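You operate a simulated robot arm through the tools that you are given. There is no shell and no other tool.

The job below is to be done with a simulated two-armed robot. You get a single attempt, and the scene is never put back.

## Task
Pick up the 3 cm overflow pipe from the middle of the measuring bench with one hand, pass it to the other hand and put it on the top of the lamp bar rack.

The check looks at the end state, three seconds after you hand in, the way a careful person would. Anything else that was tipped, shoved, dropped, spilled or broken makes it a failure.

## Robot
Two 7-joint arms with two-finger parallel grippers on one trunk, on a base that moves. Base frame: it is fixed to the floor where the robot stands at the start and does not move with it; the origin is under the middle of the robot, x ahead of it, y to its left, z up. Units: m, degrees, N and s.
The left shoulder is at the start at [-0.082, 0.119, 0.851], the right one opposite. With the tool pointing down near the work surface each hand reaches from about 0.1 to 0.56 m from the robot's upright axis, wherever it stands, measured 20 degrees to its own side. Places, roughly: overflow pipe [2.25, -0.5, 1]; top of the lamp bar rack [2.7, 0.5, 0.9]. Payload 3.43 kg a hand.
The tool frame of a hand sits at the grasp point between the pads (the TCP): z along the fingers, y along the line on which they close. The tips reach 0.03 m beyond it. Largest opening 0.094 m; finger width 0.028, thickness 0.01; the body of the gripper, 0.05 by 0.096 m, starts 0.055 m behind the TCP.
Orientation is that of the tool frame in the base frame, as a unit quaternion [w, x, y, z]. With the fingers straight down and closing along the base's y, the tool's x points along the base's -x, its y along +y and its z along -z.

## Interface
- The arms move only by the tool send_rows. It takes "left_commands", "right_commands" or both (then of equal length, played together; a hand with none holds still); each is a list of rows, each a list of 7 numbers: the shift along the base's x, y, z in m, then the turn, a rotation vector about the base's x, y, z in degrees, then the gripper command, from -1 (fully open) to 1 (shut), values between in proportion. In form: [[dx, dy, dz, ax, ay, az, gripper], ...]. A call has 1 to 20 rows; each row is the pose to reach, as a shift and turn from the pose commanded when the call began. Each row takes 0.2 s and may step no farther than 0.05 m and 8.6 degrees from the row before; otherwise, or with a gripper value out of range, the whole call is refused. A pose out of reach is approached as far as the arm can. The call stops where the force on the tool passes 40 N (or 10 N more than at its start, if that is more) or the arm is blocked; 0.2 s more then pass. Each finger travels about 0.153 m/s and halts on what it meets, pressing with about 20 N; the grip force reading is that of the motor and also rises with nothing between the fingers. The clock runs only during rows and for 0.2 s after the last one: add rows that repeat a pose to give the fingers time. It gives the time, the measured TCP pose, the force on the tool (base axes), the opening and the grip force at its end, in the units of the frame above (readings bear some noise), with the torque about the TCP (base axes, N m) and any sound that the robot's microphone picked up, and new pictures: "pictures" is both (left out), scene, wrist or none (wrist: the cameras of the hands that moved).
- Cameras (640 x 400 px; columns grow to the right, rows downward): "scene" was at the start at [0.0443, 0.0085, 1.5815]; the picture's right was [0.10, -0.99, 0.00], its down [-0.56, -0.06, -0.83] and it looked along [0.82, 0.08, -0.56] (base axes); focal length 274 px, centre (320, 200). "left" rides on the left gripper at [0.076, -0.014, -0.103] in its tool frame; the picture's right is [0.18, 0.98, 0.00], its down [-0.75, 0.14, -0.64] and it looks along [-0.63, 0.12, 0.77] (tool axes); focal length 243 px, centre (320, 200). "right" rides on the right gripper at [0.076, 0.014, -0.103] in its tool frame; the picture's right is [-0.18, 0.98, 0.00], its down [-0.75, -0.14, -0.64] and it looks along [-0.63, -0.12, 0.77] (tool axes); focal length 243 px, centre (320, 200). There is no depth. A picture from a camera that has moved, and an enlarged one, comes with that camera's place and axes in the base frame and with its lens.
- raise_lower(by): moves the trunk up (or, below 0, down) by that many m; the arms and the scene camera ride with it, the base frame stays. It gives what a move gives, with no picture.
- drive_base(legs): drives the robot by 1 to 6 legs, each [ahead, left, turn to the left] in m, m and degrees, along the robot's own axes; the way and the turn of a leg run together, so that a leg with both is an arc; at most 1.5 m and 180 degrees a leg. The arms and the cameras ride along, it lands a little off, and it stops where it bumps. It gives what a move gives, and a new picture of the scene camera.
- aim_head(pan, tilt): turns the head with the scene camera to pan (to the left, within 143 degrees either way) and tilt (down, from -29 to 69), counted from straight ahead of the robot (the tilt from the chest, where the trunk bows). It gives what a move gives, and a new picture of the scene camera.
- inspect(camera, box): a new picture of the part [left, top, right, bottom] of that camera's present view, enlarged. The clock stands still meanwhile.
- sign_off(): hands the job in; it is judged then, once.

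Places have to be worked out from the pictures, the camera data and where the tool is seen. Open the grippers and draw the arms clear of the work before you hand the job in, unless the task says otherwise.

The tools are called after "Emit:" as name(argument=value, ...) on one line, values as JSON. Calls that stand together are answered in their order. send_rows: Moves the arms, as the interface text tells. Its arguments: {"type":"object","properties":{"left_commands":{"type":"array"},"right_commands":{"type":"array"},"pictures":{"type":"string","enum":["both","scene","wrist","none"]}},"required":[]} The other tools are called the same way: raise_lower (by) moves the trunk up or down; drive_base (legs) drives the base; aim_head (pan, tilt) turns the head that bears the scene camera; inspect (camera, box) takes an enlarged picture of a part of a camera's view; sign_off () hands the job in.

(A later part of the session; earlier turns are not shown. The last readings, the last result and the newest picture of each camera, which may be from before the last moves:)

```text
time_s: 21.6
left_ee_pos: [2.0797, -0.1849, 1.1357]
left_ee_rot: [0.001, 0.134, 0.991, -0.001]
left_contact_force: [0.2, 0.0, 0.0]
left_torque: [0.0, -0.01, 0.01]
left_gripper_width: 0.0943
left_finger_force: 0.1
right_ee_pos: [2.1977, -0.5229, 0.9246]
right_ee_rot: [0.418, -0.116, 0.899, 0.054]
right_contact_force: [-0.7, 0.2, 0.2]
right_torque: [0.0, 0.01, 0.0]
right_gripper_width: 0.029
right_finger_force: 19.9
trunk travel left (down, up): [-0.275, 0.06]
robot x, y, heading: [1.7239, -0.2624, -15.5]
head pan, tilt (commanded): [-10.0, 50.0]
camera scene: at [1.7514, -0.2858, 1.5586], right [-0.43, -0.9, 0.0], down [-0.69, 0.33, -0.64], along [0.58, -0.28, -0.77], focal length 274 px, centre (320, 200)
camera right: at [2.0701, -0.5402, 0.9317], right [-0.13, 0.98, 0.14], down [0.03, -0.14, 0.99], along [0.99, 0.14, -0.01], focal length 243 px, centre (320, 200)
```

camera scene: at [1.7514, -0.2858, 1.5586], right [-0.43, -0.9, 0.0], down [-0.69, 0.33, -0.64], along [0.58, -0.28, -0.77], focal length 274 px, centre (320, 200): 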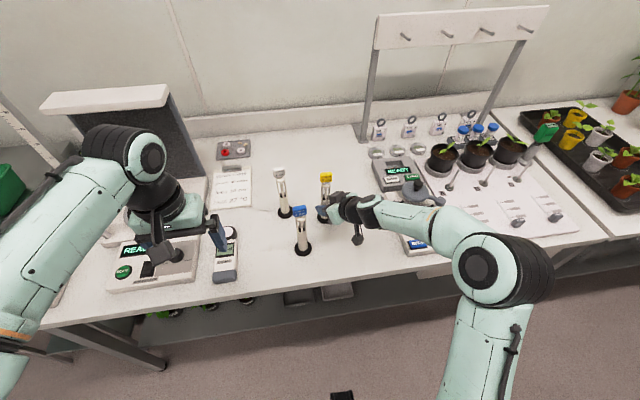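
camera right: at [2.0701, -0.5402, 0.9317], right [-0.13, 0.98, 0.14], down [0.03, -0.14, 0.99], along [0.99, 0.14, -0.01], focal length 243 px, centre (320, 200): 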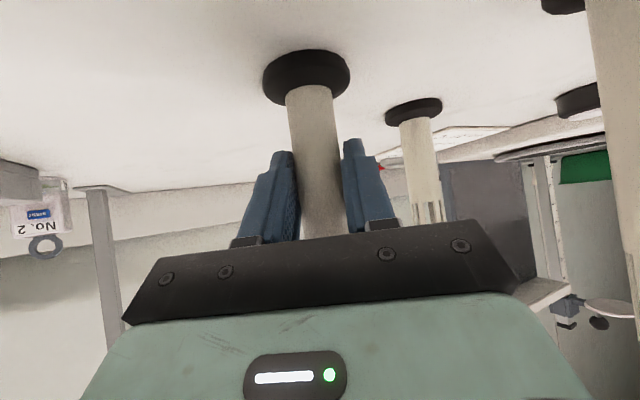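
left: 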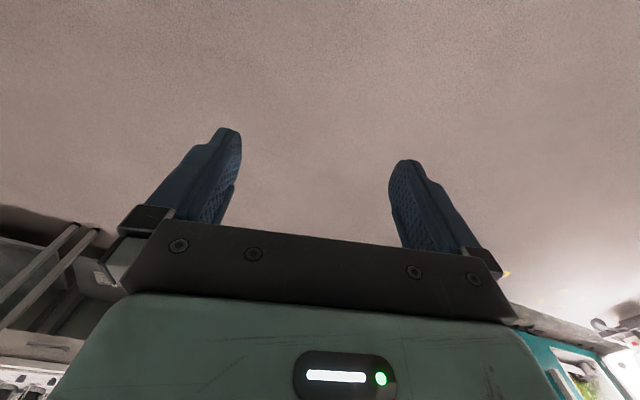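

Gripped: opening 29 mm with full motor force. I lift straight up, first slowly, to clear everything on the bench.

Emit:
send_rows(right_commands=[[0, 0, 0.01, 0, 0, 0, 1], [0, 0, 0.03, 0, 0, 0, 1], [0, 0, 0.06, 0, 0, 0, 1], [0, 0, 0.09, 0, 0, 0, 1], [0, 0, 0.12, 0, 0, 0, 1], [0, 0, 0.15, 0, 0, 0, 1], [0, 0, 0.18, 0, 0, 0, 1], [0, 0, 0.21, 0, 0, 0, 1], [0, 0, 0.24, 0, 0, 0, 1], [0, 0, 0.24, 0, 0, 0, 1]], pictures="both")

```text
time_s: 23.8
left_ee_pos: [2.0784, -0.1851, 1.1353]
left_ee_rot: [0.0, 0.134, 0.991, 0.0]
left_contact_force: [-0.2, 1.3, 0.6]
left_torque: [0.0, -0.02, -0.03]
left_gripper_width: 0.0943
left_finger_force: 0.0
right_ee_pos: [2.1993, -0.5247, 1.1657]
right_ee_rot: [0.419, -0.115, 0.899, 0.054]
right_contact_force: [-0.5, -0.4, -0.5]
right_torque: [-0.04, 0.02, -0.02]
right_gripper_width: 0.0289
right_finger_force: 20.5
trunk travel left (down, up): [-0.275, 0.06]
robot x, y, heading: [1.7231, -0.2638, -15.5]
head pan, tilt (commanded): [-10.0, 50.0]
camera scene: at [1.7517, -0.286, 1.5586], right [-0.43, -0.9, 0.0], down [-0.69, 0.33, -0.64], along [0.58, -0.28, -0.77], focal length 274 px, centre (320, 200)
camera right: at [2.0719, -0.5435, 1.1719], right [-0.13, 0.98, 0.14], down [0.03, -0.14, 0.99], along [0.99, 0.14, -0.01], focal length 243 px, centre (320, 200)
```

scene: 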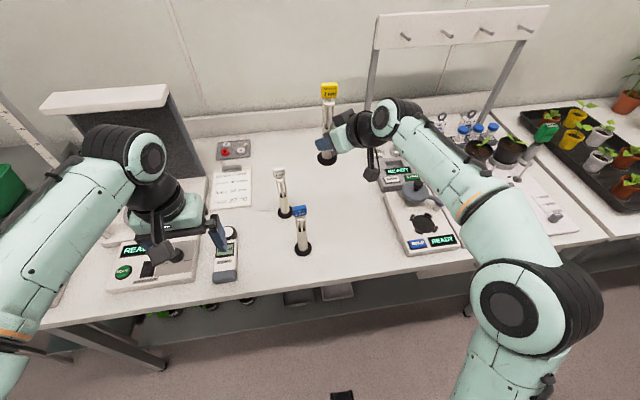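
right: 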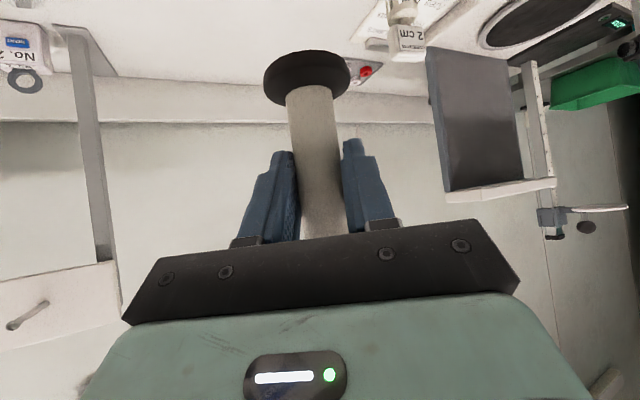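

The pipe is lifted upright, base at about z 1.10, and the other two pipes stand untouched. I back straight off from the bench so the handover happens over free floor.

Emit:
drive_base(legs=[[-0.5, 0, 0]])

Emit:
aim_head(pan=0, tilt=45)

```text
time_s: 26.7
left_ee_pos: [1.5996, -0.0542, 1.1364]
left_ee_rot: [0.0, 0.136, 0.991, 0.0]
left_contact_force: [-0.8, 0.3, 0.3]
left_torque: [0.02, -0.02, 0.04]
left_gripper_width: 0.0941
left_finger_force: 0.0
right_ee_pos: [1.7182, -0.3941, 1.164]
right_ee_rot: [0.419, -0.114, 0.899, 0.054]
right_contact_force: [0.0, 0.7, 0.0]
right_torque: [0.0, 0.01, 0.02]
right_gripper_width: 0.0288
right_finger_force: 19.7
trunk travel left (down, up): [-0.275, 0.06]
robot x, y, heading: [1.2462, -0.1325, -15.4]
head pan, tilt (commanded): [-10.0, 50.0]
camera scene: at [1.2719, -0.1528, 1.5586], right [-0.43, -0.9, 0.0], down [-0.69, 0.33, -0.64], along [0.58, -0.28, -0.77], focal length 274 px, centre (320, 200)
```

scene: 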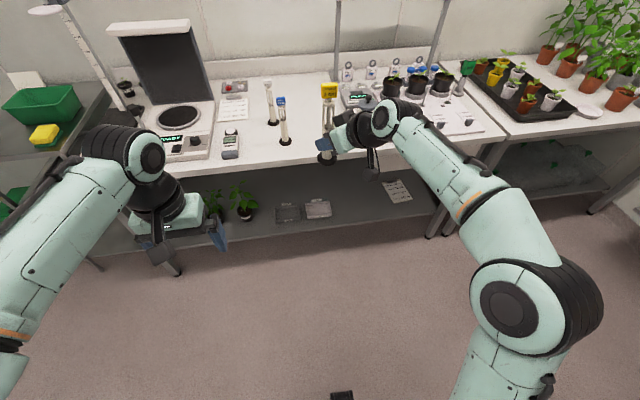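

```text
time_s: 27.4
left_ee_pos: [1.6, -0.0531, 1.1363]
left_ee_rot: [0.0, 0.137, 0.991, 0.0]
left_contact_force: [-0.1, 0.3, 0.1]
left_torque: [0.0, -0.01, 0.0]
left_gripper_width: 0.0941
left_finger_force: 0.1
right_ee_pos: [1.72, -0.3939, 1.1646]
right_ee_rot: [0.42, -0.113, 0.899, 0.053]
right_contact_force: [0.4, 0.4, -1.2]
right_torque: [-0.01, -0.03, 0.0]
right_gripper_width: 0.0287
right_finger_force: 19.9
trunk travel left (down, up): [-0.275, 0.06]
robot x, y, heading: [1.2488, -0.1316, -15.8]
head pan, tilt (commanded): [0.0, 45.0]
camera scene: at [1.2811, -0.1416, 1.5655], right [-0.27, -0.96, 0.0], down [-0.68, 0.19, -0.71], along [0.68, -0.19, -0.71], focal length 274 px, centre (320, 200)
```

scene: 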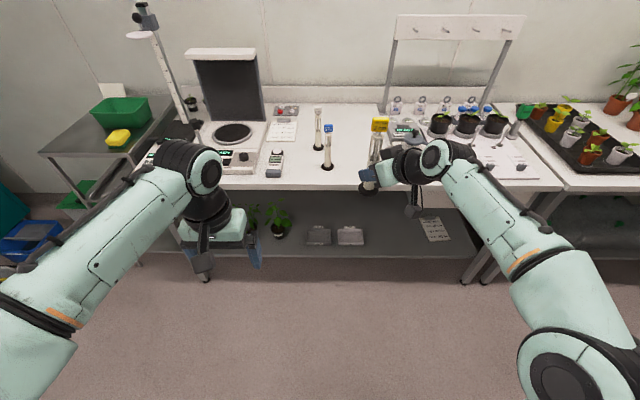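

Now I look closely at the held pipe and at the right gripper's parts near the tag, since the left hand will come from above onto the tag.

Emit:
inspect(camera="scene", box=[340, 100, 460, 220])

Emit:
inspect(camera="left", box=[0, 0, 640, 400])

Emit:
inspect(camera="scene", box=[160, 130, 280, 290])

```text
3.33 times, centred on (400, 160) of scene
camera zoom: at [1.2811, -0.1416, 1.5655], right [-0.27, -0.96, 0.0], down [-0.68, 0.19, -0.71], along [0.68, -0.19, -0.71], focal length 915 px, centre (53, 333)
```

zoom: 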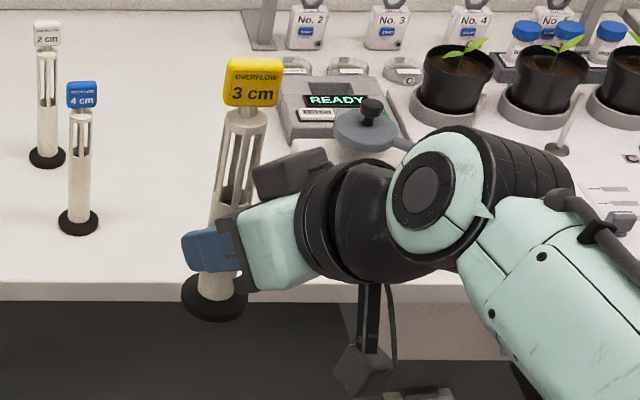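

```text
1.00 times, centred on (320, 200) of left (not enlarged: the box is as wide or as high as the picture)
camera zoom: at [1.5229, -0.0468, 1.2363], right [0.09, 1.0, 0.0], down [0.76, -0.07, 0.64], along [0.64, -0.06, -0.77], focal length 243 px, centre (320, 200)
```

zoom: 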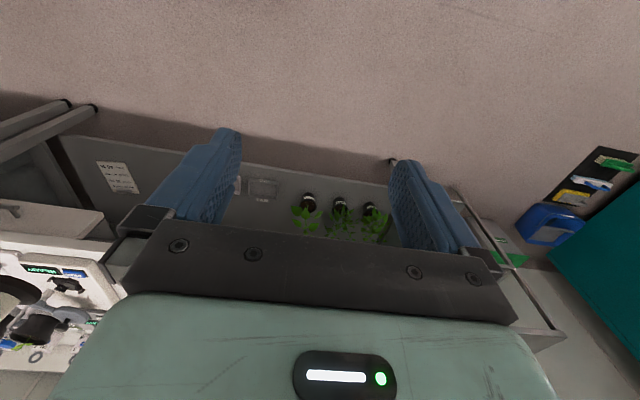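

```text
2.50 times, centred on (220, 210) of scene
camera zoom: at [1.2811, -0.1416, 1.5655], right [-0.27, -0.96, 0.0], down [-0.68, 0.19, -0.71], along [0.68, -0.19, -0.71], focal length 686 px, centre (570, 175)
```

zoom: 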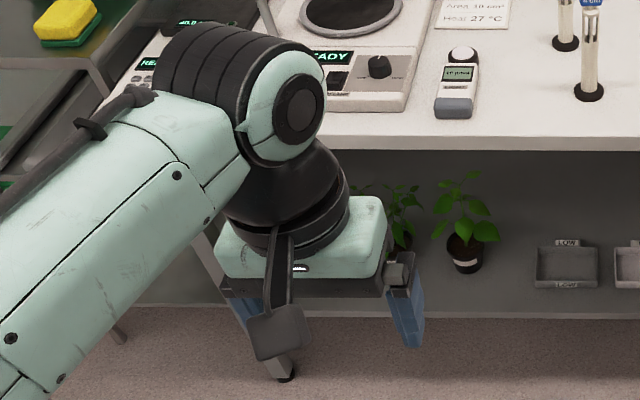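

The tag spans about 0.108–0.135 m above the right grasp point and the left hand can grip it from above without meeting the right gripper. I bring the right hand with the pipe to a central place in front of me (about 0.40 m ahead, z 0.93).

Emit:
send_rows(right_commands=[[-0.009, 0.024, -0.03, 0, 0, 0, 1], [-0.019, 0.048, -0.059, 0, 0, 0, 1], [-0.028, 0.072, -0.088, 0, 0, 0, 1], [-0.037, 0.097, -0.118, 0, 0, 0, 1], [-0.047, 0.121, -0.147, 0, 0, 0, 1], [-0.056, 0.145, -0.176, 0, 0, 0, 1], [-0.065, 0.169, -0.206, 0, 0, 0, 1], [-0.075, 0.193, -0.235, 0, 0, 0, 1], [-0.075, 0.193, -0.235, 0, 0, 0, 1]], pictures="both")

```text
time_s: 29.4
left_ee_pos: [1.6001, -0.055, 1.1363]
left_ee_rot: [0.0, 0.136, 0.991, 0.0]
left_contact_force: [-0.2, -0.6, 0.1]
left_torque: [0.01, -0.03, 0.05]
left_gripper_width: 0.0941
left_finger_force: 0.0
right_ee_pos: [1.6445, -0.2039, 0.9301]
right_ee_rot: [0.42, -0.113, 0.899, 0.054]
right_contact_force: [0.2, -0.2, -0.9]
right_torque: [0.0, 0.02, 0.0]
right_gripper_width: 0.0287
right_finger_force: 19.4
trunk travel left (down, up): [-0.275, 0.06]
robot x, y, heading: [1.2436, -0.1321, -15.8]
head pan, tilt (commanded): [0.0, 45.0]
camera scene: at [1.281, -0.1419, 1.5655], right [-0.27, -0.96, 0.0], down [-0.68, 0.19, -0.71], along [0.68, -0.19, -0.71], focal length 274 px, centre (320, 200)
camera right: at [1.5158, -0.2219, 0.9378], right [-0.13, 0.98, 0.14], down [0.03, -0.14, 0.99], along [0.99, 0.13, -0.01], focal length 243 px, centre (320, 200)
```

scene: 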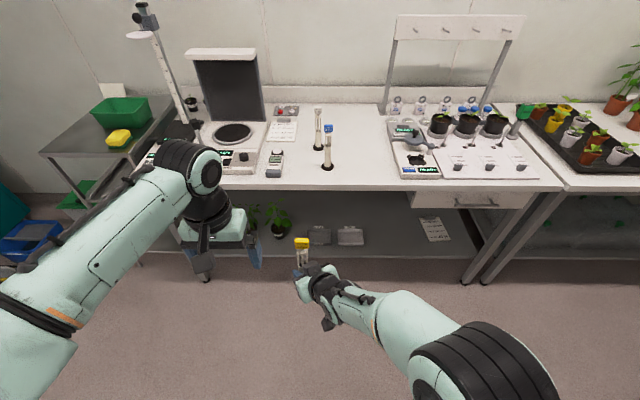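
right: 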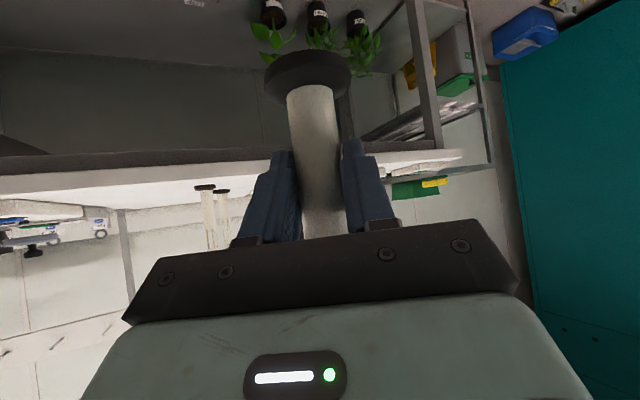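

The pipe is in place. I zoom in on it to locate the tag before bringing the left hand over it.

Emit:
inspect(camera="scene", box=[260, 220, 360, 340])

Emit:
inspect(camera="scene", box=[280, 230, 320, 280])

```text
3.33 times, centred on (310, 280) of scene
camera zoom: at [1.281, -0.1419, 1.5655], right [-0.27, -0.96, 0.0], down [-0.68, 0.19, -0.71], along [0.68, -0.19, -0.71], focal length 915 px, centre (353, -67)
```

zoom: 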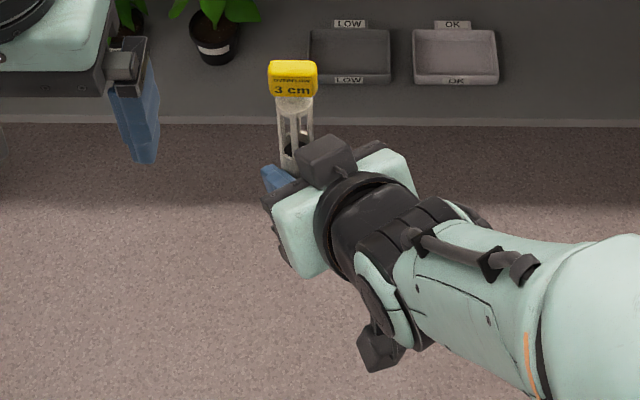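

```text
8.00 times, centred on (300, 255) of scene
camera zoom: at [1.281, -0.1419, 1.5655], right [-0.27, -0.96, 0.0], down [-0.68, 0.19, -0.71], along [0.68, -0.19, -0.71], focal length 2196 px, centre (480, -240)
```

zoom: 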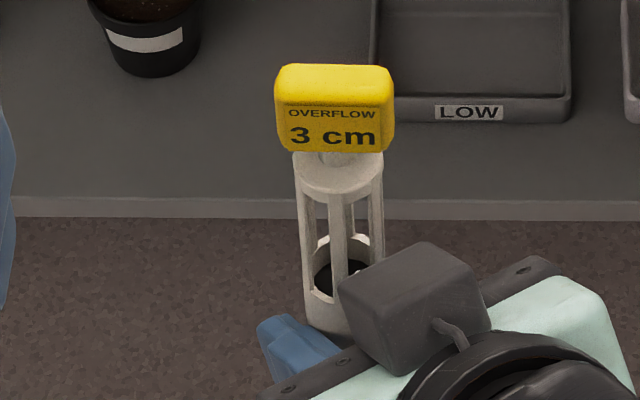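

The tag's top centre is at about (1.649, -0.203, 1.065), 32 mm wide and squared to my heading. I move the left hand above it, with its opening narrowed to 65 mm.

Emit:
send_rows(left_commands=[[0, 0, 0.02, 0, 0, 0, -0.383], [0.012, -0.037, 0.03, 0, 0, 0, -0.383], [0.024, -0.074, 0.03, 0, 0, 0, -0.383], [0.037, -0.111, 0.03, 0, 0, 0, -0.383], [0.049, -0.1485, 0.03, 0, 0, 0, -0.383], [0.049, -0.1485, 0.03, 0, 0, 0, -0.383]], pictures="both")

Emit:
inspect(camera="scene", box=[250, 180, 370, 330])

Emit:
inspect(camera="left", box=[200, 80, 440, 230])

```text
time_s: 30.8
left_ee_pos: [1.6513, -0.2016, 1.1644]
left_ee_rot: [0.0, 0.137, 0.991, 0.001]
left_contact_force: [-0.8, 0.0, 0.1]
left_torque: [0.03, -0.02, 0.02]
left_gripper_width: 0.0646
left_finger_force: 0.1
right_ee_pos: [1.6449, -0.2025, 0.9316]
right_ee_rot: [0.419, -0.114, 0.899, 0.054]
right_contact_force: [0.0, 0.5, -1.9]
right_torque: [-0.01, 0.01, 0.03]
right_gripper_width: 0.0288
right_finger_force: 20.5
trunk travel left (down, up): [-0.275, 0.06]
robot x, y, heading: [1.2473, -0.1321, -15.6]
head pan, tilt (commanded): [0.0, 45.0]
camera scene: at [1.2806, -0.1403, 1.5655], right [-0.27, -0.96, 0.0], down [-0.68, 0.19, -0.71], along [0.68, -0.19, -0.71], focal length 274 px, centre (320, 200)
camera left: at [1.573, -0.1936, 1.2652], right [0.09, 1.0, 0.0], down [0.76, -0.07, 0.64], along [0.64, -0.06, -0.77], focal length 243 px, centre (320, 200)
```

scene: 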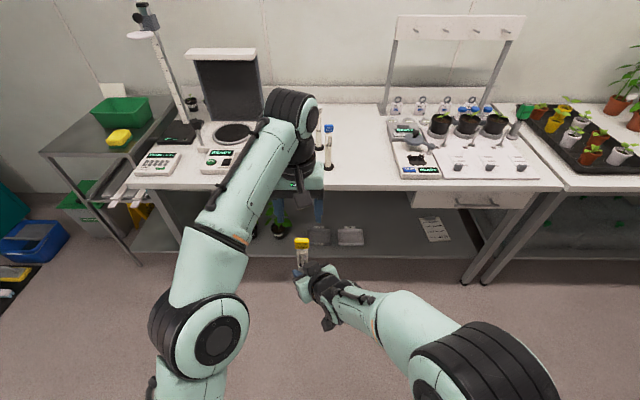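
left: 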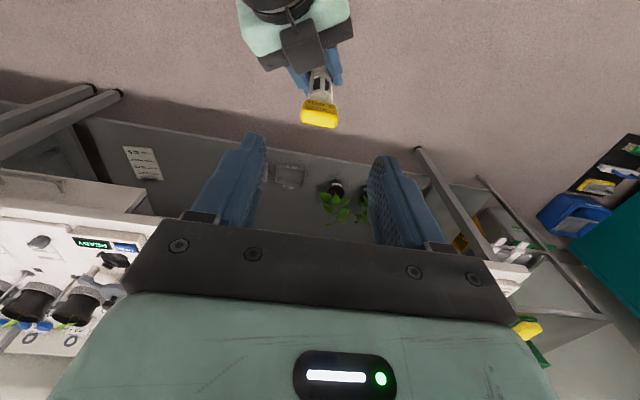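

```text
2.67 times, centred on (310, 255) of scene
camera zoom: at [1.2806, -0.1403, 1.5655], right [-0.27, -0.96, 0.0], down [-0.68, 0.19, -0.71], along [0.68, -0.19, -0.71], focal length 732 px, centre (347, 53)
```

zoom: 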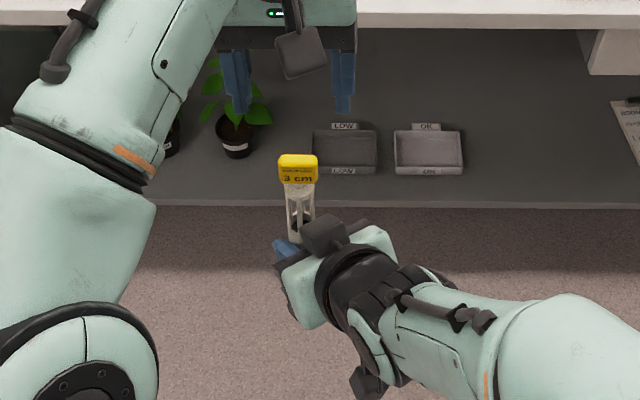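

```text
2.67 times, centred on (320, 155) of left
camera zoom: at [1.573, -0.1936, 1.2652], right [0.09, 1.0, 0.0], down [0.76, -0.07, 0.64], along [0.64, -0.06, -0.77], focal length 647 px, centre (320, 320)
```

zoom: 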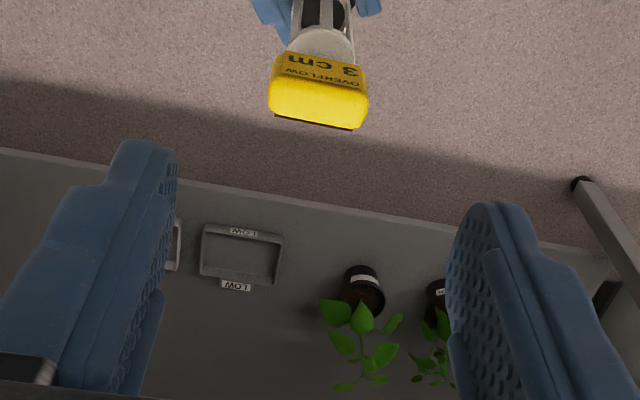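

The left camera confirms the tag is centred between the left fingers within 2 mm. I descend 60 mm, then check before the last part.

Emit:
send_rows(left_commands=[[-0.001, 0, -0.02, 0, 0, 0, -0.383], [-0.001, 0, -0.04, 0, 0, 0, -0.383], [-0.001, 0, -0.06, 0, 0, 0, -0.383], [-0.001, 0, -0.06, 0, 0, 0, -0.383]], pictures="wrist")

Emit:
inspect(camera="left", box=[200, 80, 440, 230])

Emit:
inspect(camera="scene", box=[260, 190, 360, 310])

```text
time_s: 31.8
left_ee_pos: [1.6497, -0.203, 1.1053]
left_ee_rot: [0.001, 0.135, 0.991, 0.0]
left_contact_force: [0.1, -0.6, 0.1]
left_torque: [-0.01, -0.01, -0.03]
left_gripper_width: 0.065
left_finger_force: 0.2
right_ee_pos: [1.644, -0.2043, 0.932]
right_ee_rot: [0.419, -0.112, 0.899, 0.053]
right_contact_force: [0.0, 0.3, -0.3]
right_torque: [-0.01, 0.0, 0.01]
right_gripper_width: 0.0287
right_finger_force: 19.7
trunk travel left (down, up): [-0.275, 0.06]
robot x, y, heading: [1.2458, -0.1319, -15.8]
head pan, tilt (commanded): [0.0, 45.0]
camera left: at [1.5719, -0.1953, 1.2054], right [0.09, 1.0, 0.0], down [0.76, -0.07, 0.64], along [0.64, -0.06, -0.77], focal length 243 px, centre (320, 200)
```

left: 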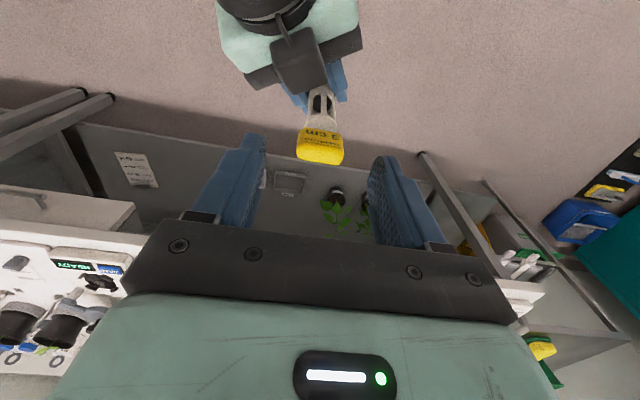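

```text
2.67 times, centred on (320, 155) of left
camera zoom: at [1.5719, -0.1953, 1.2054], right [0.09, 1.0, 0.0], down [0.76, -0.07, 0.64], along [0.64, -0.06, -0.77], focal length 647 px, centre (320, 320)
```

zoom: 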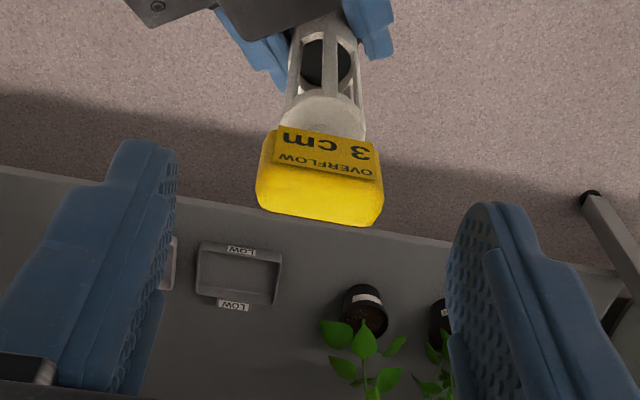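

```text
3.33 times, centred on (310, 250) of scene
camera zoom: at [1.281, -0.1415, 1.5655], right [-0.27, -0.96, 0.0], down [-0.68, 0.19, -0.71], along [0.68, -0.19, -0.71], focal length 915 px, centre (353, 33)
```

zoom: 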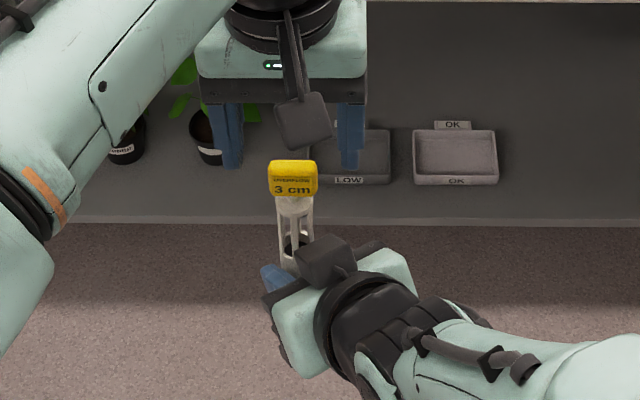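

Still centred within 1 mm. I descend the last 41 mm so the fingertips span the tag.

Emit:
send_rows(left_commands=[[-0.001, 0, -0.014, 0, 0, 0, -0.383], [-0.001, 0, -0.028, 0, 0, 0, -0.383], [-0.001, 0, -0.041, 0, 0, 0, -0.383], [-0.001, 0, -0.041, 0, 0, 0, -0.383]], pictures="wrist")

Emit:
inspect(camera="left", box=[200, 80, 440, 230])

Emit:
inspect(camera="scene", box=[270, 210, 350, 300])

```text
time_s: 32.8
left_ee_pos: [1.6471, -0.2018, 1.0634]
left_ee_rot: [0.001, 0.136, 0.991, 0.0]
left_contact_force: [0.1, 0.5, -0.3]
left_torque: [-0.02, -0.01, -0.02]
left_gripper_width: 0.065
left_finger_force: 0.0
right_ee_pos: [1.6441, -0.2041, 0.9306]
right_ee_rot: [0.419, -0.112, 0.899, 0.053]
right_contact_force: [0.7, 0.0, -0.1]
right_torque: [-0.02, 0.02, 0.02]
right_gripper_width: 0.0286
right_finger_force: 19.7
trunk travel left (down, up): [-0.275, 0.06]
robot x, y, heading: [1.2458, -0.1301, -15.5]
head pan, tilt (commanded): [0.0, 45.0]
camera left: at [1.5695, -0.1952, 1.1637], right [0.09, 1.0, 0.0], down [0.76, -0.07, 0.64], along [0.64, -0.06, -0.77], focal length 243 px, centre (320, 200)
```

left: 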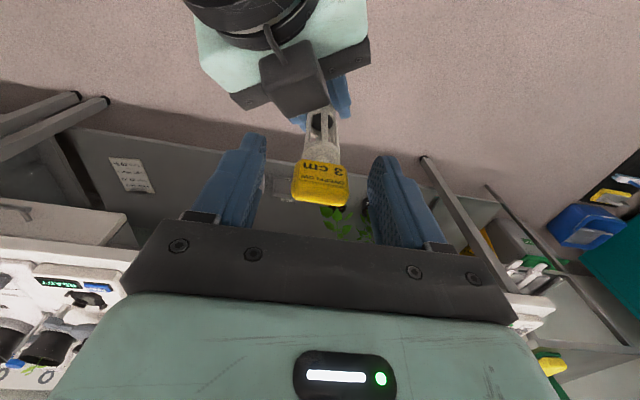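

```text
2.67 times, centred on (320, 155) of left
camera zoom: at [1.5695, -0.1952, 1.1637], right [0.09, 1.0, 0.0], down [0.76, -0.07, 0.64], along [0.64, -0.06, -0.77], focal length 647 px, centre (320, 320)
```

zoom: 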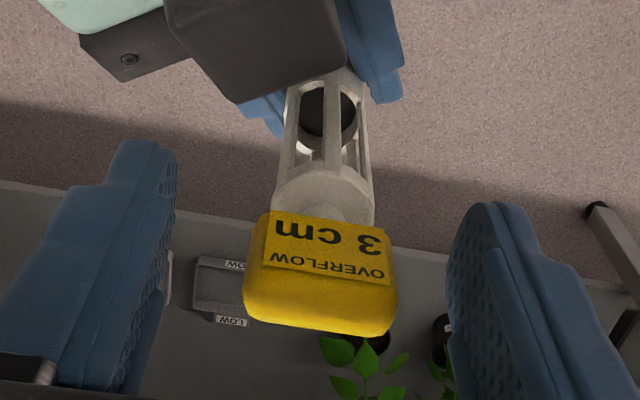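

```text
4.44 times, centred on (310, 255) of scene
camera zoom: at [1.281, -0.1415, 1.5655], right [-0.27, -0.96, 0.0], down [-0.68, 0.19, -0.71], along [0.68, -0.19, -0.71], focal length 1220 px, centre (364, -44)
```

zoom: 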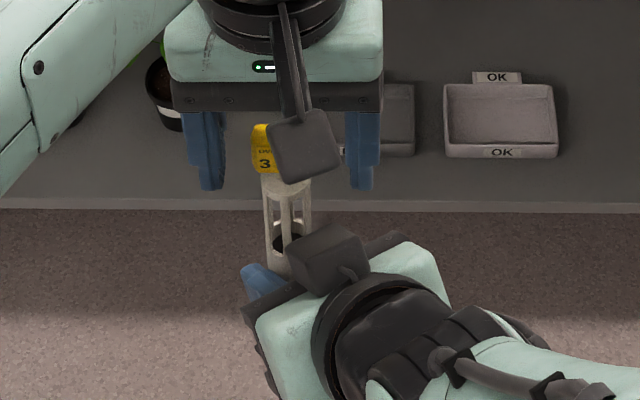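

The tag sits on the left tool axis within about 1 mm, with the fingertips spanning its full height. I close the left gripper on it while the right keeps hold.

Emit:
send_rows(left_commands=[[0, 0, 0, 0, 0, 0, 0.1], [0, 0, 0, 0, 0, 0, 0.3], [0, 0, 0, 0, 0, 0, 1], [0, 0, 0, 0, 0, 0, 1], [0, 0, 0, 0, 0, 0, 1]], pictures="wrist")

Emit:
inspect(camera="left", box=[200, 80, 440, 230])

Emit:
inspect(camera="scene", box=[270, 210, 350, 300])

```text
time_s: 34.0
left_ee_pos: [1.6463, -0.2029, 1.0656]
left_ee_rot: [0.001, 0.138, 0.99, 0.0]
left_contact_force: [0.4, 0.2, 5.2]
left_torque: [0.19, -0.4, 0.03]
left_gripper_width: 0.0338
left_finger_force: 20.0
right_ee_pos: [1.6439, -0.2034, 0.9297]
right_ee_rot: [0.417, -0.114, 0.9, 0.053]
right_contact_force: [0.0, -0.2, -6.7]
right_torque: [-0.12, 0.37, -0.01]
right_gripper_width: 0.0287
right_finger_force: 20.4
trunk travel left (down, up): [-0.275, 0.06]
robot x, y, heading: [1.2456, -0.1291, -15.7]
head pan, tilt (commanded): [0.0, 45.0]
camera left: at [1.5694, -0.1951, 1.1644], right [0.09, 1.0, 0.0], down [0.76, -0.07, 0.64], along [0.64, -0.06, -0.77], focal length 243 px, centre (320, 200)
```

left: 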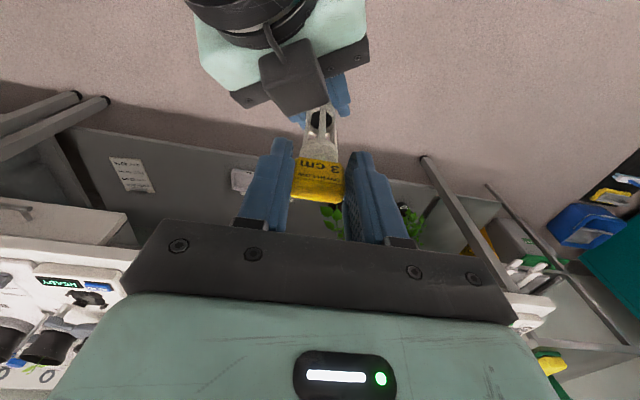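

```text
2.67 times, centred on (320, 155) of left
camera zoom: at [1.5694, -0.1951, 1.1644], right [0.09, 1.0, 0.0], down [0.76, -0.07, 0.64], along [0.64, -0.06, -0.77], focal length 647 px, centre (320, 320)
```

zoom: 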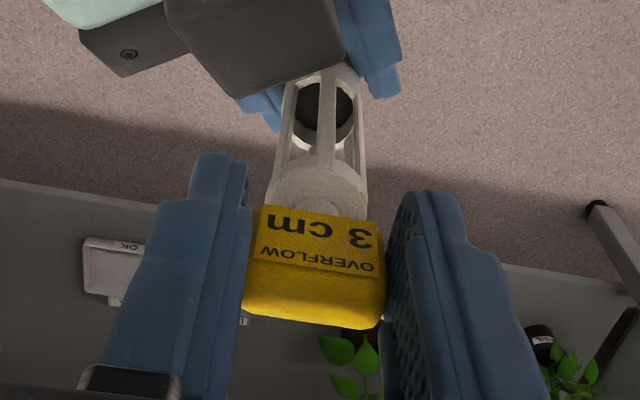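

```text
4.44 times, centred on (310, 255) of scene
camera zoom: at [1.281, -0.1414, 1.5655], right [-0.27, -0.96, 0.0], down [-0.68, 0.19, -0.71], along [0.68, -0.19, -0.71], focal length 1220 px, centre (364, -44)
```

zoom: 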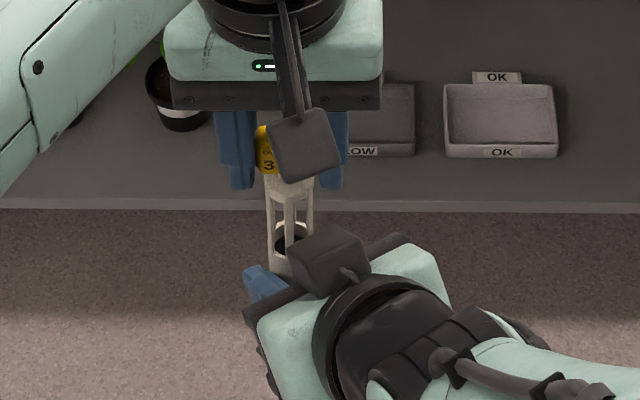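

Both hands hold now: left opening 33.8 mm with 20 N on the tag. I open the right gripper in place and see that the pipe stays in the left hand.

Emit:
send_rows(right_commands=[[0, 0, 0, 0, 0, 0, 0.2], [0, 0, 0, 0, 0, 0, -0.1], [0, 0, 0, 0, 0, 0, -0.49], [0, 0, 0, 0, 0, 0, -0.49]], pictures="both")

Emit:
inspect(camera="left", box=[200, 80, 440, 230])

```text
time_s: 35.0
left_ee_pos: [1.646, -0.2025, 1.0625]
left_ee_rot: [0.0, 0.136, 0.991, 0.0]
left_contact_force: [-0.7, 0.7, 0.7]
left_torque: [0.01, 0.04, 0.02]
left_gripper_width: 0.0337
left_finger_force: 20.0
right_ee_pos: [1.6448, -0.204, 0.932]
right_ee_rot: [0.419, -0.112, 0.899, 0.053]
right_contact_force: [0.2, 0.6, -0.3]
right_torque: [0.01, 0.01, 0.0]
right_gripper_width: 0.07
right_finger_force: 0.1
trunk travel left (down, up): [-0.275, 0.06]
robot x, y, heading: [1.2474, -0.1305, -15.7]
head pan, tilt (commanded): [0.0, 45.0]
camera scene: at [1.2811, -0.1415, 1.5655], right [-0.27, -0.96, 0.0], down [-0.68, 0.19, -0.71], along [0.68, -0.19, -0.71], focal length 274 px, centre (320, 200)
camera right: at [1.516, -0.2217, 0.9379], right [-0.13, 0.98, 0.14], down [0.03, -0.14, 0.99], along [0.99, 0.13, -0.01], focal length 243 px, centre (320, 200)
```

scene: 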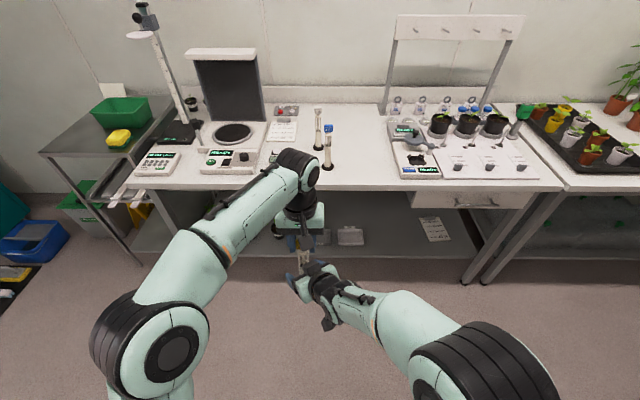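
right: 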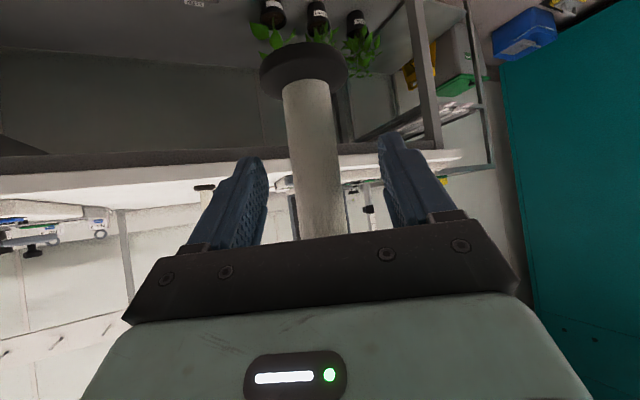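

```text
2.67 times, centred on (320, 155) of left
camera zoom: at [1.5695, -0.1953, 1.1638], right [0.09, 1.0, 0.0], down [0.76, -0.07, 0.64], along [0.64, -0.06, -0.77], focal length 647 px, centre (320, 320)
```

zoom: 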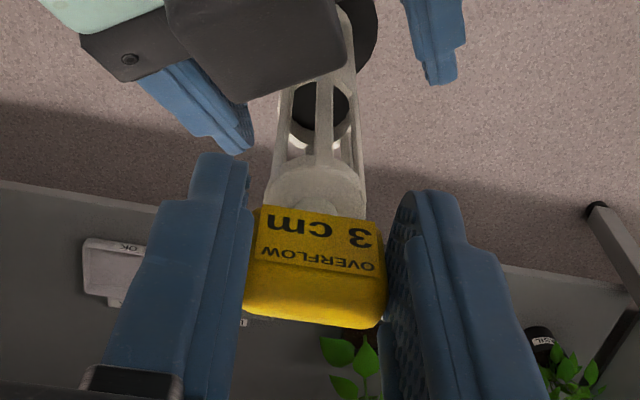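

The pipe hangs securely in the left hand alone. I withdraw the right hand backward off the tube, then to the right.

Emit:
send_rows(right_commands=[[-0.024, -0.006, -0.005, 0, 0, 0, -0.49], [-0.048, -0.013, -0.01, 0, 0, 0, -0.49], [-0.072, -0.019, -0.015, 0, 0, 0, -0.49], [-0.08, -0.048, -0.02, 0, 0, 0, -0.49], [-0.089, -0.08, -0.02, 0, 0, 0, -0.49], [-0.098, -0.112, -0.02, 0, 0, 0, -0.49], [-0.107, -0.144, -0.02, 0, 0, 0, -0.49], [-0.116, -0.176, -0.02, 0, 0, 0, -0.49], [-0.116, -0.176, -0.02, 0, 0, 0, -0.49]], pictures="both")

Emit:
inspect(camera="scene", box=[250, 190, 370, 320])

```text
time_s: 37.0
left_ee_pos: [1.6482, -0.2026, 1.0642]
left_ee_rot: [0.0, 0.136, 0.991, 0.0]
left_contact_force: [0.3, -0.2, -0.1]
left_torque: [0.01, 0.01, 0.01]
left_gripper_width: 0.0335
left_finger_force: 20.2
right_ee_pos: [1.527, -0.3766, 0.9092]
right_ee_rot: [0.419, -0.113, 0.899, 0.054]
right_contact_force: [-0.1, 0.6, 0.1]
right_torque: [0.01, 0.03, -0.02]
right_gripper_width: 0.07
right_finger_force: 0.0
trunk travel left (down, up): [-0.275, 0.06]
robot x, y, heading: [1.2447, -0.1298, -15.9]
head pan, tilt (commanded): [0.0, 45.0]
camera scene: at [1.2812, -0.1411, 1.5655], right [-0.27, -0.96, 0.0], down [-0.68, 0.19, -0.71], along [0.68, -0.19, -0.71], focal length 274 px, centre (320, 200)
camera right: at [1.3991, -0.3944, 0.916], right [-0.13, 0.98, 0.14], down [0.03, -0.14, 0.99], along [0.99, 0.13, -0.01], focal length 243 px, centre (320, 200)
```

scene: 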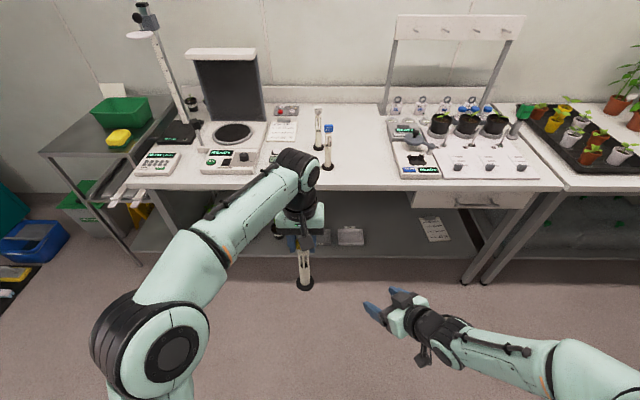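
right: 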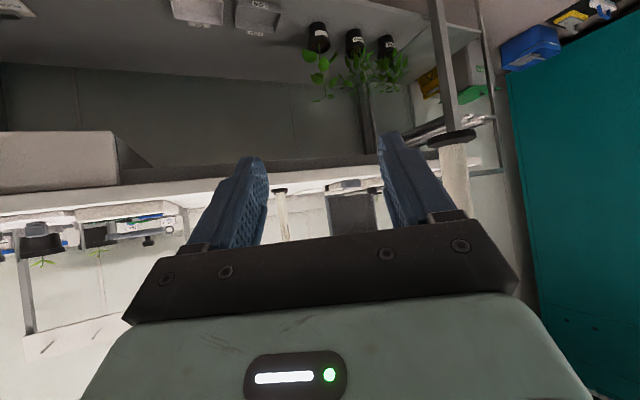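

```text
3.08 times, centred on (310, 255) of scene
camera zoom: at [1.2812, -0.1411, 1.5655], right [-0.27, -0.96, 0.0], down [-0.68, 0.19, -0.71], along [0.68, -0.19, -0.71], focal length 844 px, centre (351, 31)
```

zoom: 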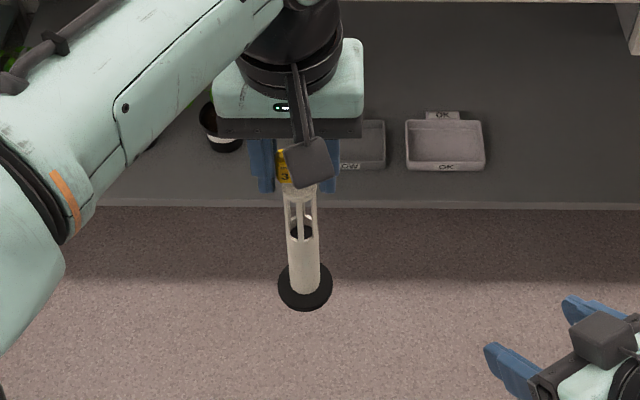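

The handover is done: the pipe hangs upright from the left hand, base about 0.196 m below the left TCP. I raise the trunk fully and then lift both hands, drawing the right one back, before driving to the rack.

Emit:
raise_lower(by=0.06)

Emit:
send_rows(left_commands=[[0, 0, 0.006, 0, 0, 0, 1], [0, 0, 0.013, 0, 0, 0, 1], [0, 0, 0.02, 0, 0, 0, 1], [0, 0, 0.027, 0, 0, 0, 1], [0, 0, 0.034, 0, 0, 0, 1], [0, 0, 0.042, 0, 0, 0, 1], [0, 0, 0.05, 0, 0, 0, 1], [0, 0, 0.05, 0, 0, 0, 1]], right_commands=[[-0.015, -0.008, 0.034, 0, 0, 0, -0.49], [-0.03, -0.015, 0.068, 0, 0, 0, -0.49], [-0.045, -0.022, 0.102, 0, 0, 0, -0.49], [-0.06, -0.03, 0.136, 0, 0, 0, -0.49], [-0.075, -0.037, 0.15, 0, 0, 0, -0.49], [-0.09, -0.045, 0.16, 0, 0, 0, -0.49], [-0.105, -0.052, 0.18, 0, 0, 0, -0.49], [-0.105, -0.052, 0.18, 0, 0, 0, -0.49]], pictures="scene")

```text
time_s: 38.0
left_ee_pos: [1.647, -0.2018, 1.1255]
left_ee_rot: [0.0, 0.137, 0.991, 0.0]
left_contact_force: [0.1, 0.1, -0.5]
left_torque: [0.0, 0.01, -0.02]
left_gripper_width: 0.0337
left_finger_force: 20.0
right_ee_pos: [1.5415, -0.3805, 0.9784]
right_ee_rot: [0.429, -0.114, 0.895, 0.049]
right_contact_force: [-0.5, 0.2, -0.6]
right_torque: [0.01, -0.01, -0.02]
right_gripper_width: 0.0699
right_finger_force: 0.2
trunk travel left (down, up): [-0.335, 0.0]
robot x, y, heading: [1.2452, -0.1285, -15.5]
head pan, tilt (commanded): [0.0, 45.0]
```

```text
time_s: 39.8
left_ee_pos: [1.6471, -0.2039, 1.1752]
left_ee_rot: [0.0, 0.136, 0.991, 0.0]
left_contact_force: [-0.5, 0.0, -1.4]
left_torque: [-0.01, -0.01, -0.01]
left_gripper_width: 0.0335
left_finger_force: 20.3
right_ee_pos: [1.4366, -0.4353, 1.1592]
right_ee_rot: [0.428, -0.115, 0.895, 0.05]
right_contact_force: [-0.4, -0.2, 0.4]
right_torque: [0.03, -0.01, 0.0]
right_gripper_width: 0.0698
right_finger_force: 0.1
trunk travel left (down, up): [-0.335, 0.0]
robot x, y, heading: [1.2448, -0.1323, -15.7]
head pan, tilt (commanded): [0.0, 45.0]
camera scene: at [1.2804, -0.1415, 1.6287], right [-0.27, -0.96, 0.0], down [-0.68, 0.19, -0.71], along [0.68, -0.19, -0.71], focal length 274 px, centre (320, 200)
```

scene: 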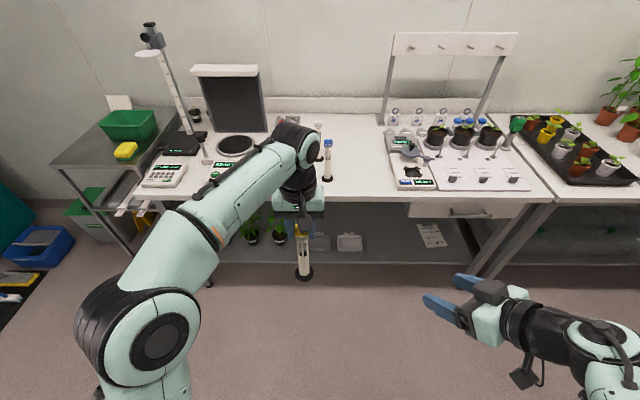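

Ready to travel. I strafe left along the bench to come in front of the rack, keeping the same distance.

Emit:
drive_base(legs=[[0, 0.6, 0], [0, 0.55, 0]])

Emit:
aim_head(pan=0, tilt=40)

```text
time_s: 50.4
left_ee_pos: [1.9467, 0.9094, 1.1748]
left_ee_rot: [0.0, 0.132, 0.991, 0.0]
left_contact_force: [0.3, -1.0, -1.8]
left_torque: [-0.02, 0.02, 0.0]
left_gripper_width: 0.0332
left_finger_force: 19.9
right_ee_pos: [1.7381, 0.6772, 1.158]
right_ee_rot: [0.428, -0.119, 0.894, 0.051]
right_contact_force: [0.2, -1.2, 1.2]
right_torque: [0.02, 0.02, -0.03]
right_gripper_width: 0.07
right_finger_force: 0.1
trunk travel left (down, up): [-0.335, 0.0]
robot x, y, heading: [1.54, 0.9794, -15.1]
head pan, tilt (commanded): [0.0, 45.0]
camera scene: at [1.5795, 0.9681, 1.6287], right [-0.26, -0.97, 0.0], down [-0.68, 0.18, -0.71], along [0.68, -0.18, -0.71], focal length 274 px, centre (320, 200)
```

scene: 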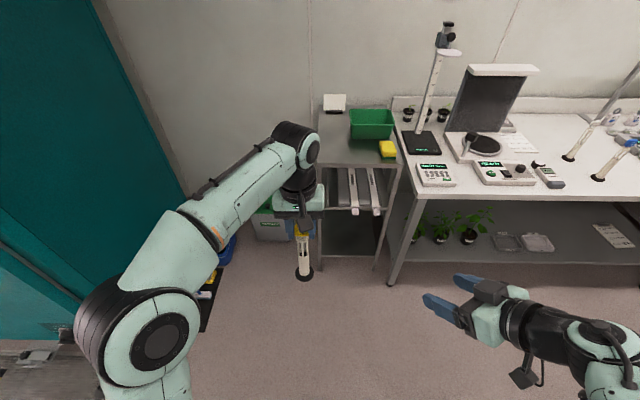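

```text
time_s: 51.1
left_ee_pos: [1.9467, 0.9101, 1.1751]
left_ee_rot: [0.0, 0.132, 0.991, -0.001]
left_contact_force: [-0.1, 0.2, -1.1]
left_torque: [0.0, 0.02, 0.03]
left_gripper_width: 0.0336
left_finger_force: 19.9
right_ee_pos: [1.7383, 0.6764, 1.1588]
right_ee_rot: [0.429, -0.119, 0.894, 0.051]
right_contact_force: [0.0, -0.2, 0.2]
right_torque: [0.0, 0.0, 0.02]
right_gripper_width: 0.0703
right_finger_force: 0.2
trunk travel left (down, up): [-0.335, 0.0]
robot x, y, heading: [1.5452, 0.9759, -15.3]
head pan, tilt (commanded): [0.0, 40.0]
camera scene: at [1.583, 0.9672, 1.6359], right [-0.26, -0.97, 0.0], down [-0.62, 0.17, -0.77], along [0.74, -0.2, -0.64], focal length 274 px, centre (320, 200)
```

scene: 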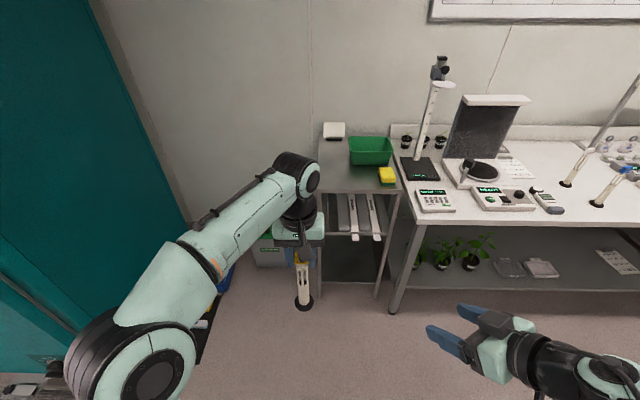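

I am now in front of the rack. I zoom in on its top to measure the free area and the protruding lamp bars.

Emit:
inspect(camera="scene", box=[310, 110, 430, 210])

Emit:
inspect(camera="scene", box=[300, 170, 460, 320])

```text
4.00 times, centred on (370, 160) of scene
camera zoom: at [1.583, 0.9672, 1.6359], right [-0.26, -0.97, 0.0], down [-0.62, 0.17, -0.77], along [0.74, -0.2, -0.64], focal length 1098 px, centre (120, 360)
```

zoom: 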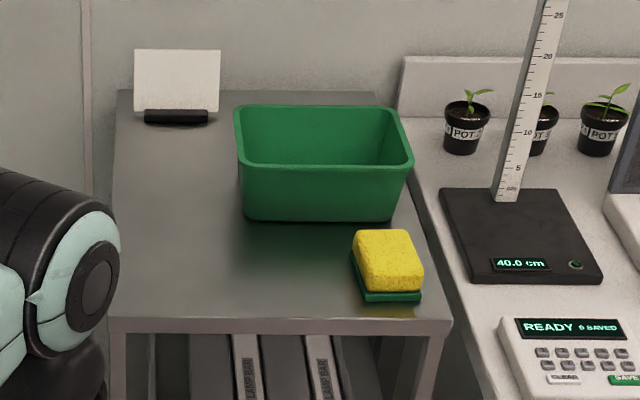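

```text
2.67 times, centred on (380, 245) of scene
camera zoom: at [1.583, 0.9672, 1.6359], right [-0.26, -0.97, 0.0], down [-0.62, 0.17, -0.77], along [0.74, -0.2, -0.64], focal length 732 px, centre (160, 80)
```

zoom: 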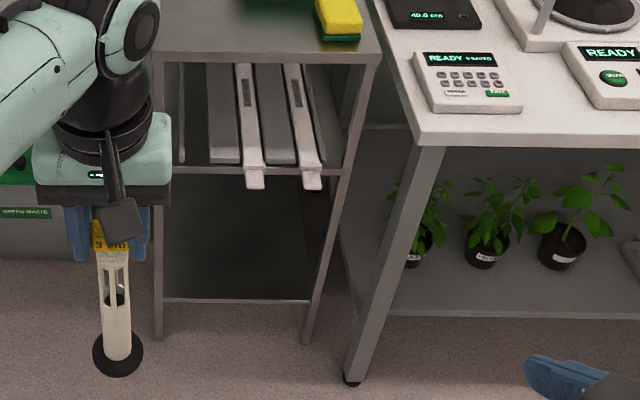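

Measured in the rack's frame (front-left corner ≈ (2.529, 0.722), top z ≈ 0.875): free spot at 0.12 m behind the front edge and 0.11 m from the left edge, i.e. about (2.614, 0.584), clear of sponge and basin. Pipe base now rides at ≈ 0.98, above everything on the path; I drive most of the way and check.

Emit:
drive_base(legs=[[0.5, -0.14, 0]])

Emit:
aim_head(pan=-5, tilt=50)

```text
time_s: 54.2
left_ee_pos: [2.3977, 0.6371, 1.1744]
left_ee_rot: [0.0, 0.134, 0.991, 0.0]
left_contact_force: [-1.5, 0.2, -1.3]
left_torque: [-0.01, 0.01, 0.0]
left_gripper_width: 0.0335
left_finger_force: 20.4
right_ee_pos: [2.1882, 0.4034, 1.1581]
right_ee_rot: [0.429, -0.117, 0.894, 0.05]
right_contact_force: [-0.3, -0.7, 0.0]
right_torque: [-0.02, 0.01, -0.03]
right_gripper_width: 0.0702
right_finger_force: 0.1
trunk travel left (down, up): [-0.335, 0.0]
robot x, y, heading: [1.998, 0.7059, -15.5]
head pan, tilt (commanded): [0.0, 40.0]
camera scene: at [2.0345, 0.6952, 1.6359], right [-0.27, -0.96, 0.0], down [-0.62, 0.17, -0.77], along [0.74, -0.2, -0.64], focal length 274 px, centre (320, 200)
```

scene: 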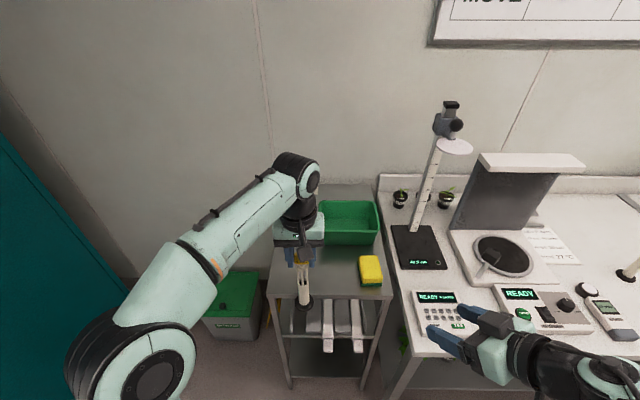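

```text
time_s: 54.9
left_ee_pos: [2.3992, 0.6363, 1.1761]
left_ee_rot: [0.0, 0.134, 0.991, -0.001]
left_contact_force: [0.1, 0.9, -0.7]
left_torque: [-0.01, 0.02, -0.02]
left_gripper_width: 0.0339
left_finger_force: 19.7
right_ee_pos: [2.1893, 0.4033, 1.158]
right_ee_rot: [0.429, -0.117, 0.894, 0.051]
right_contact_force: [-0.2, 0.5, -0.3]
right_torque: [0.0, -0.02, 0.03]
right_gripper_width: 0.0701
right_finger_force: 0.1
trunk travel left (down, up): [-0.335, 0.0]
robot x, y, heading: [1.9955, 0.7032, -15.7]
head pan, tilt (commanded): [-5.0, 50.0]
camera scene: at [2.0252, 0.6909, 1.6219], right [-0.35, -0.94, 0.0], down [-0.72, 0.27, -0.64], along [0.6, -0.22, -0.77], focal length 274 px, centre (320, 200)
```

scene: 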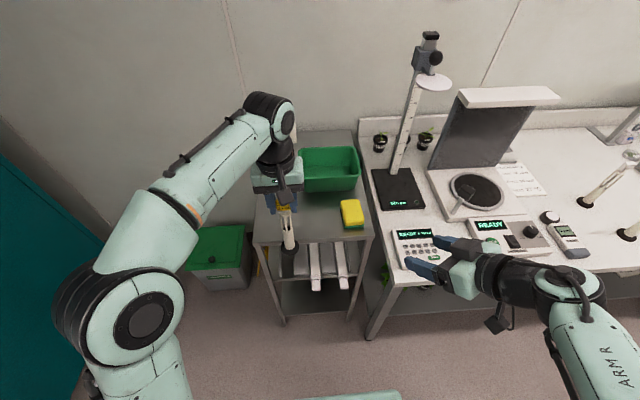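

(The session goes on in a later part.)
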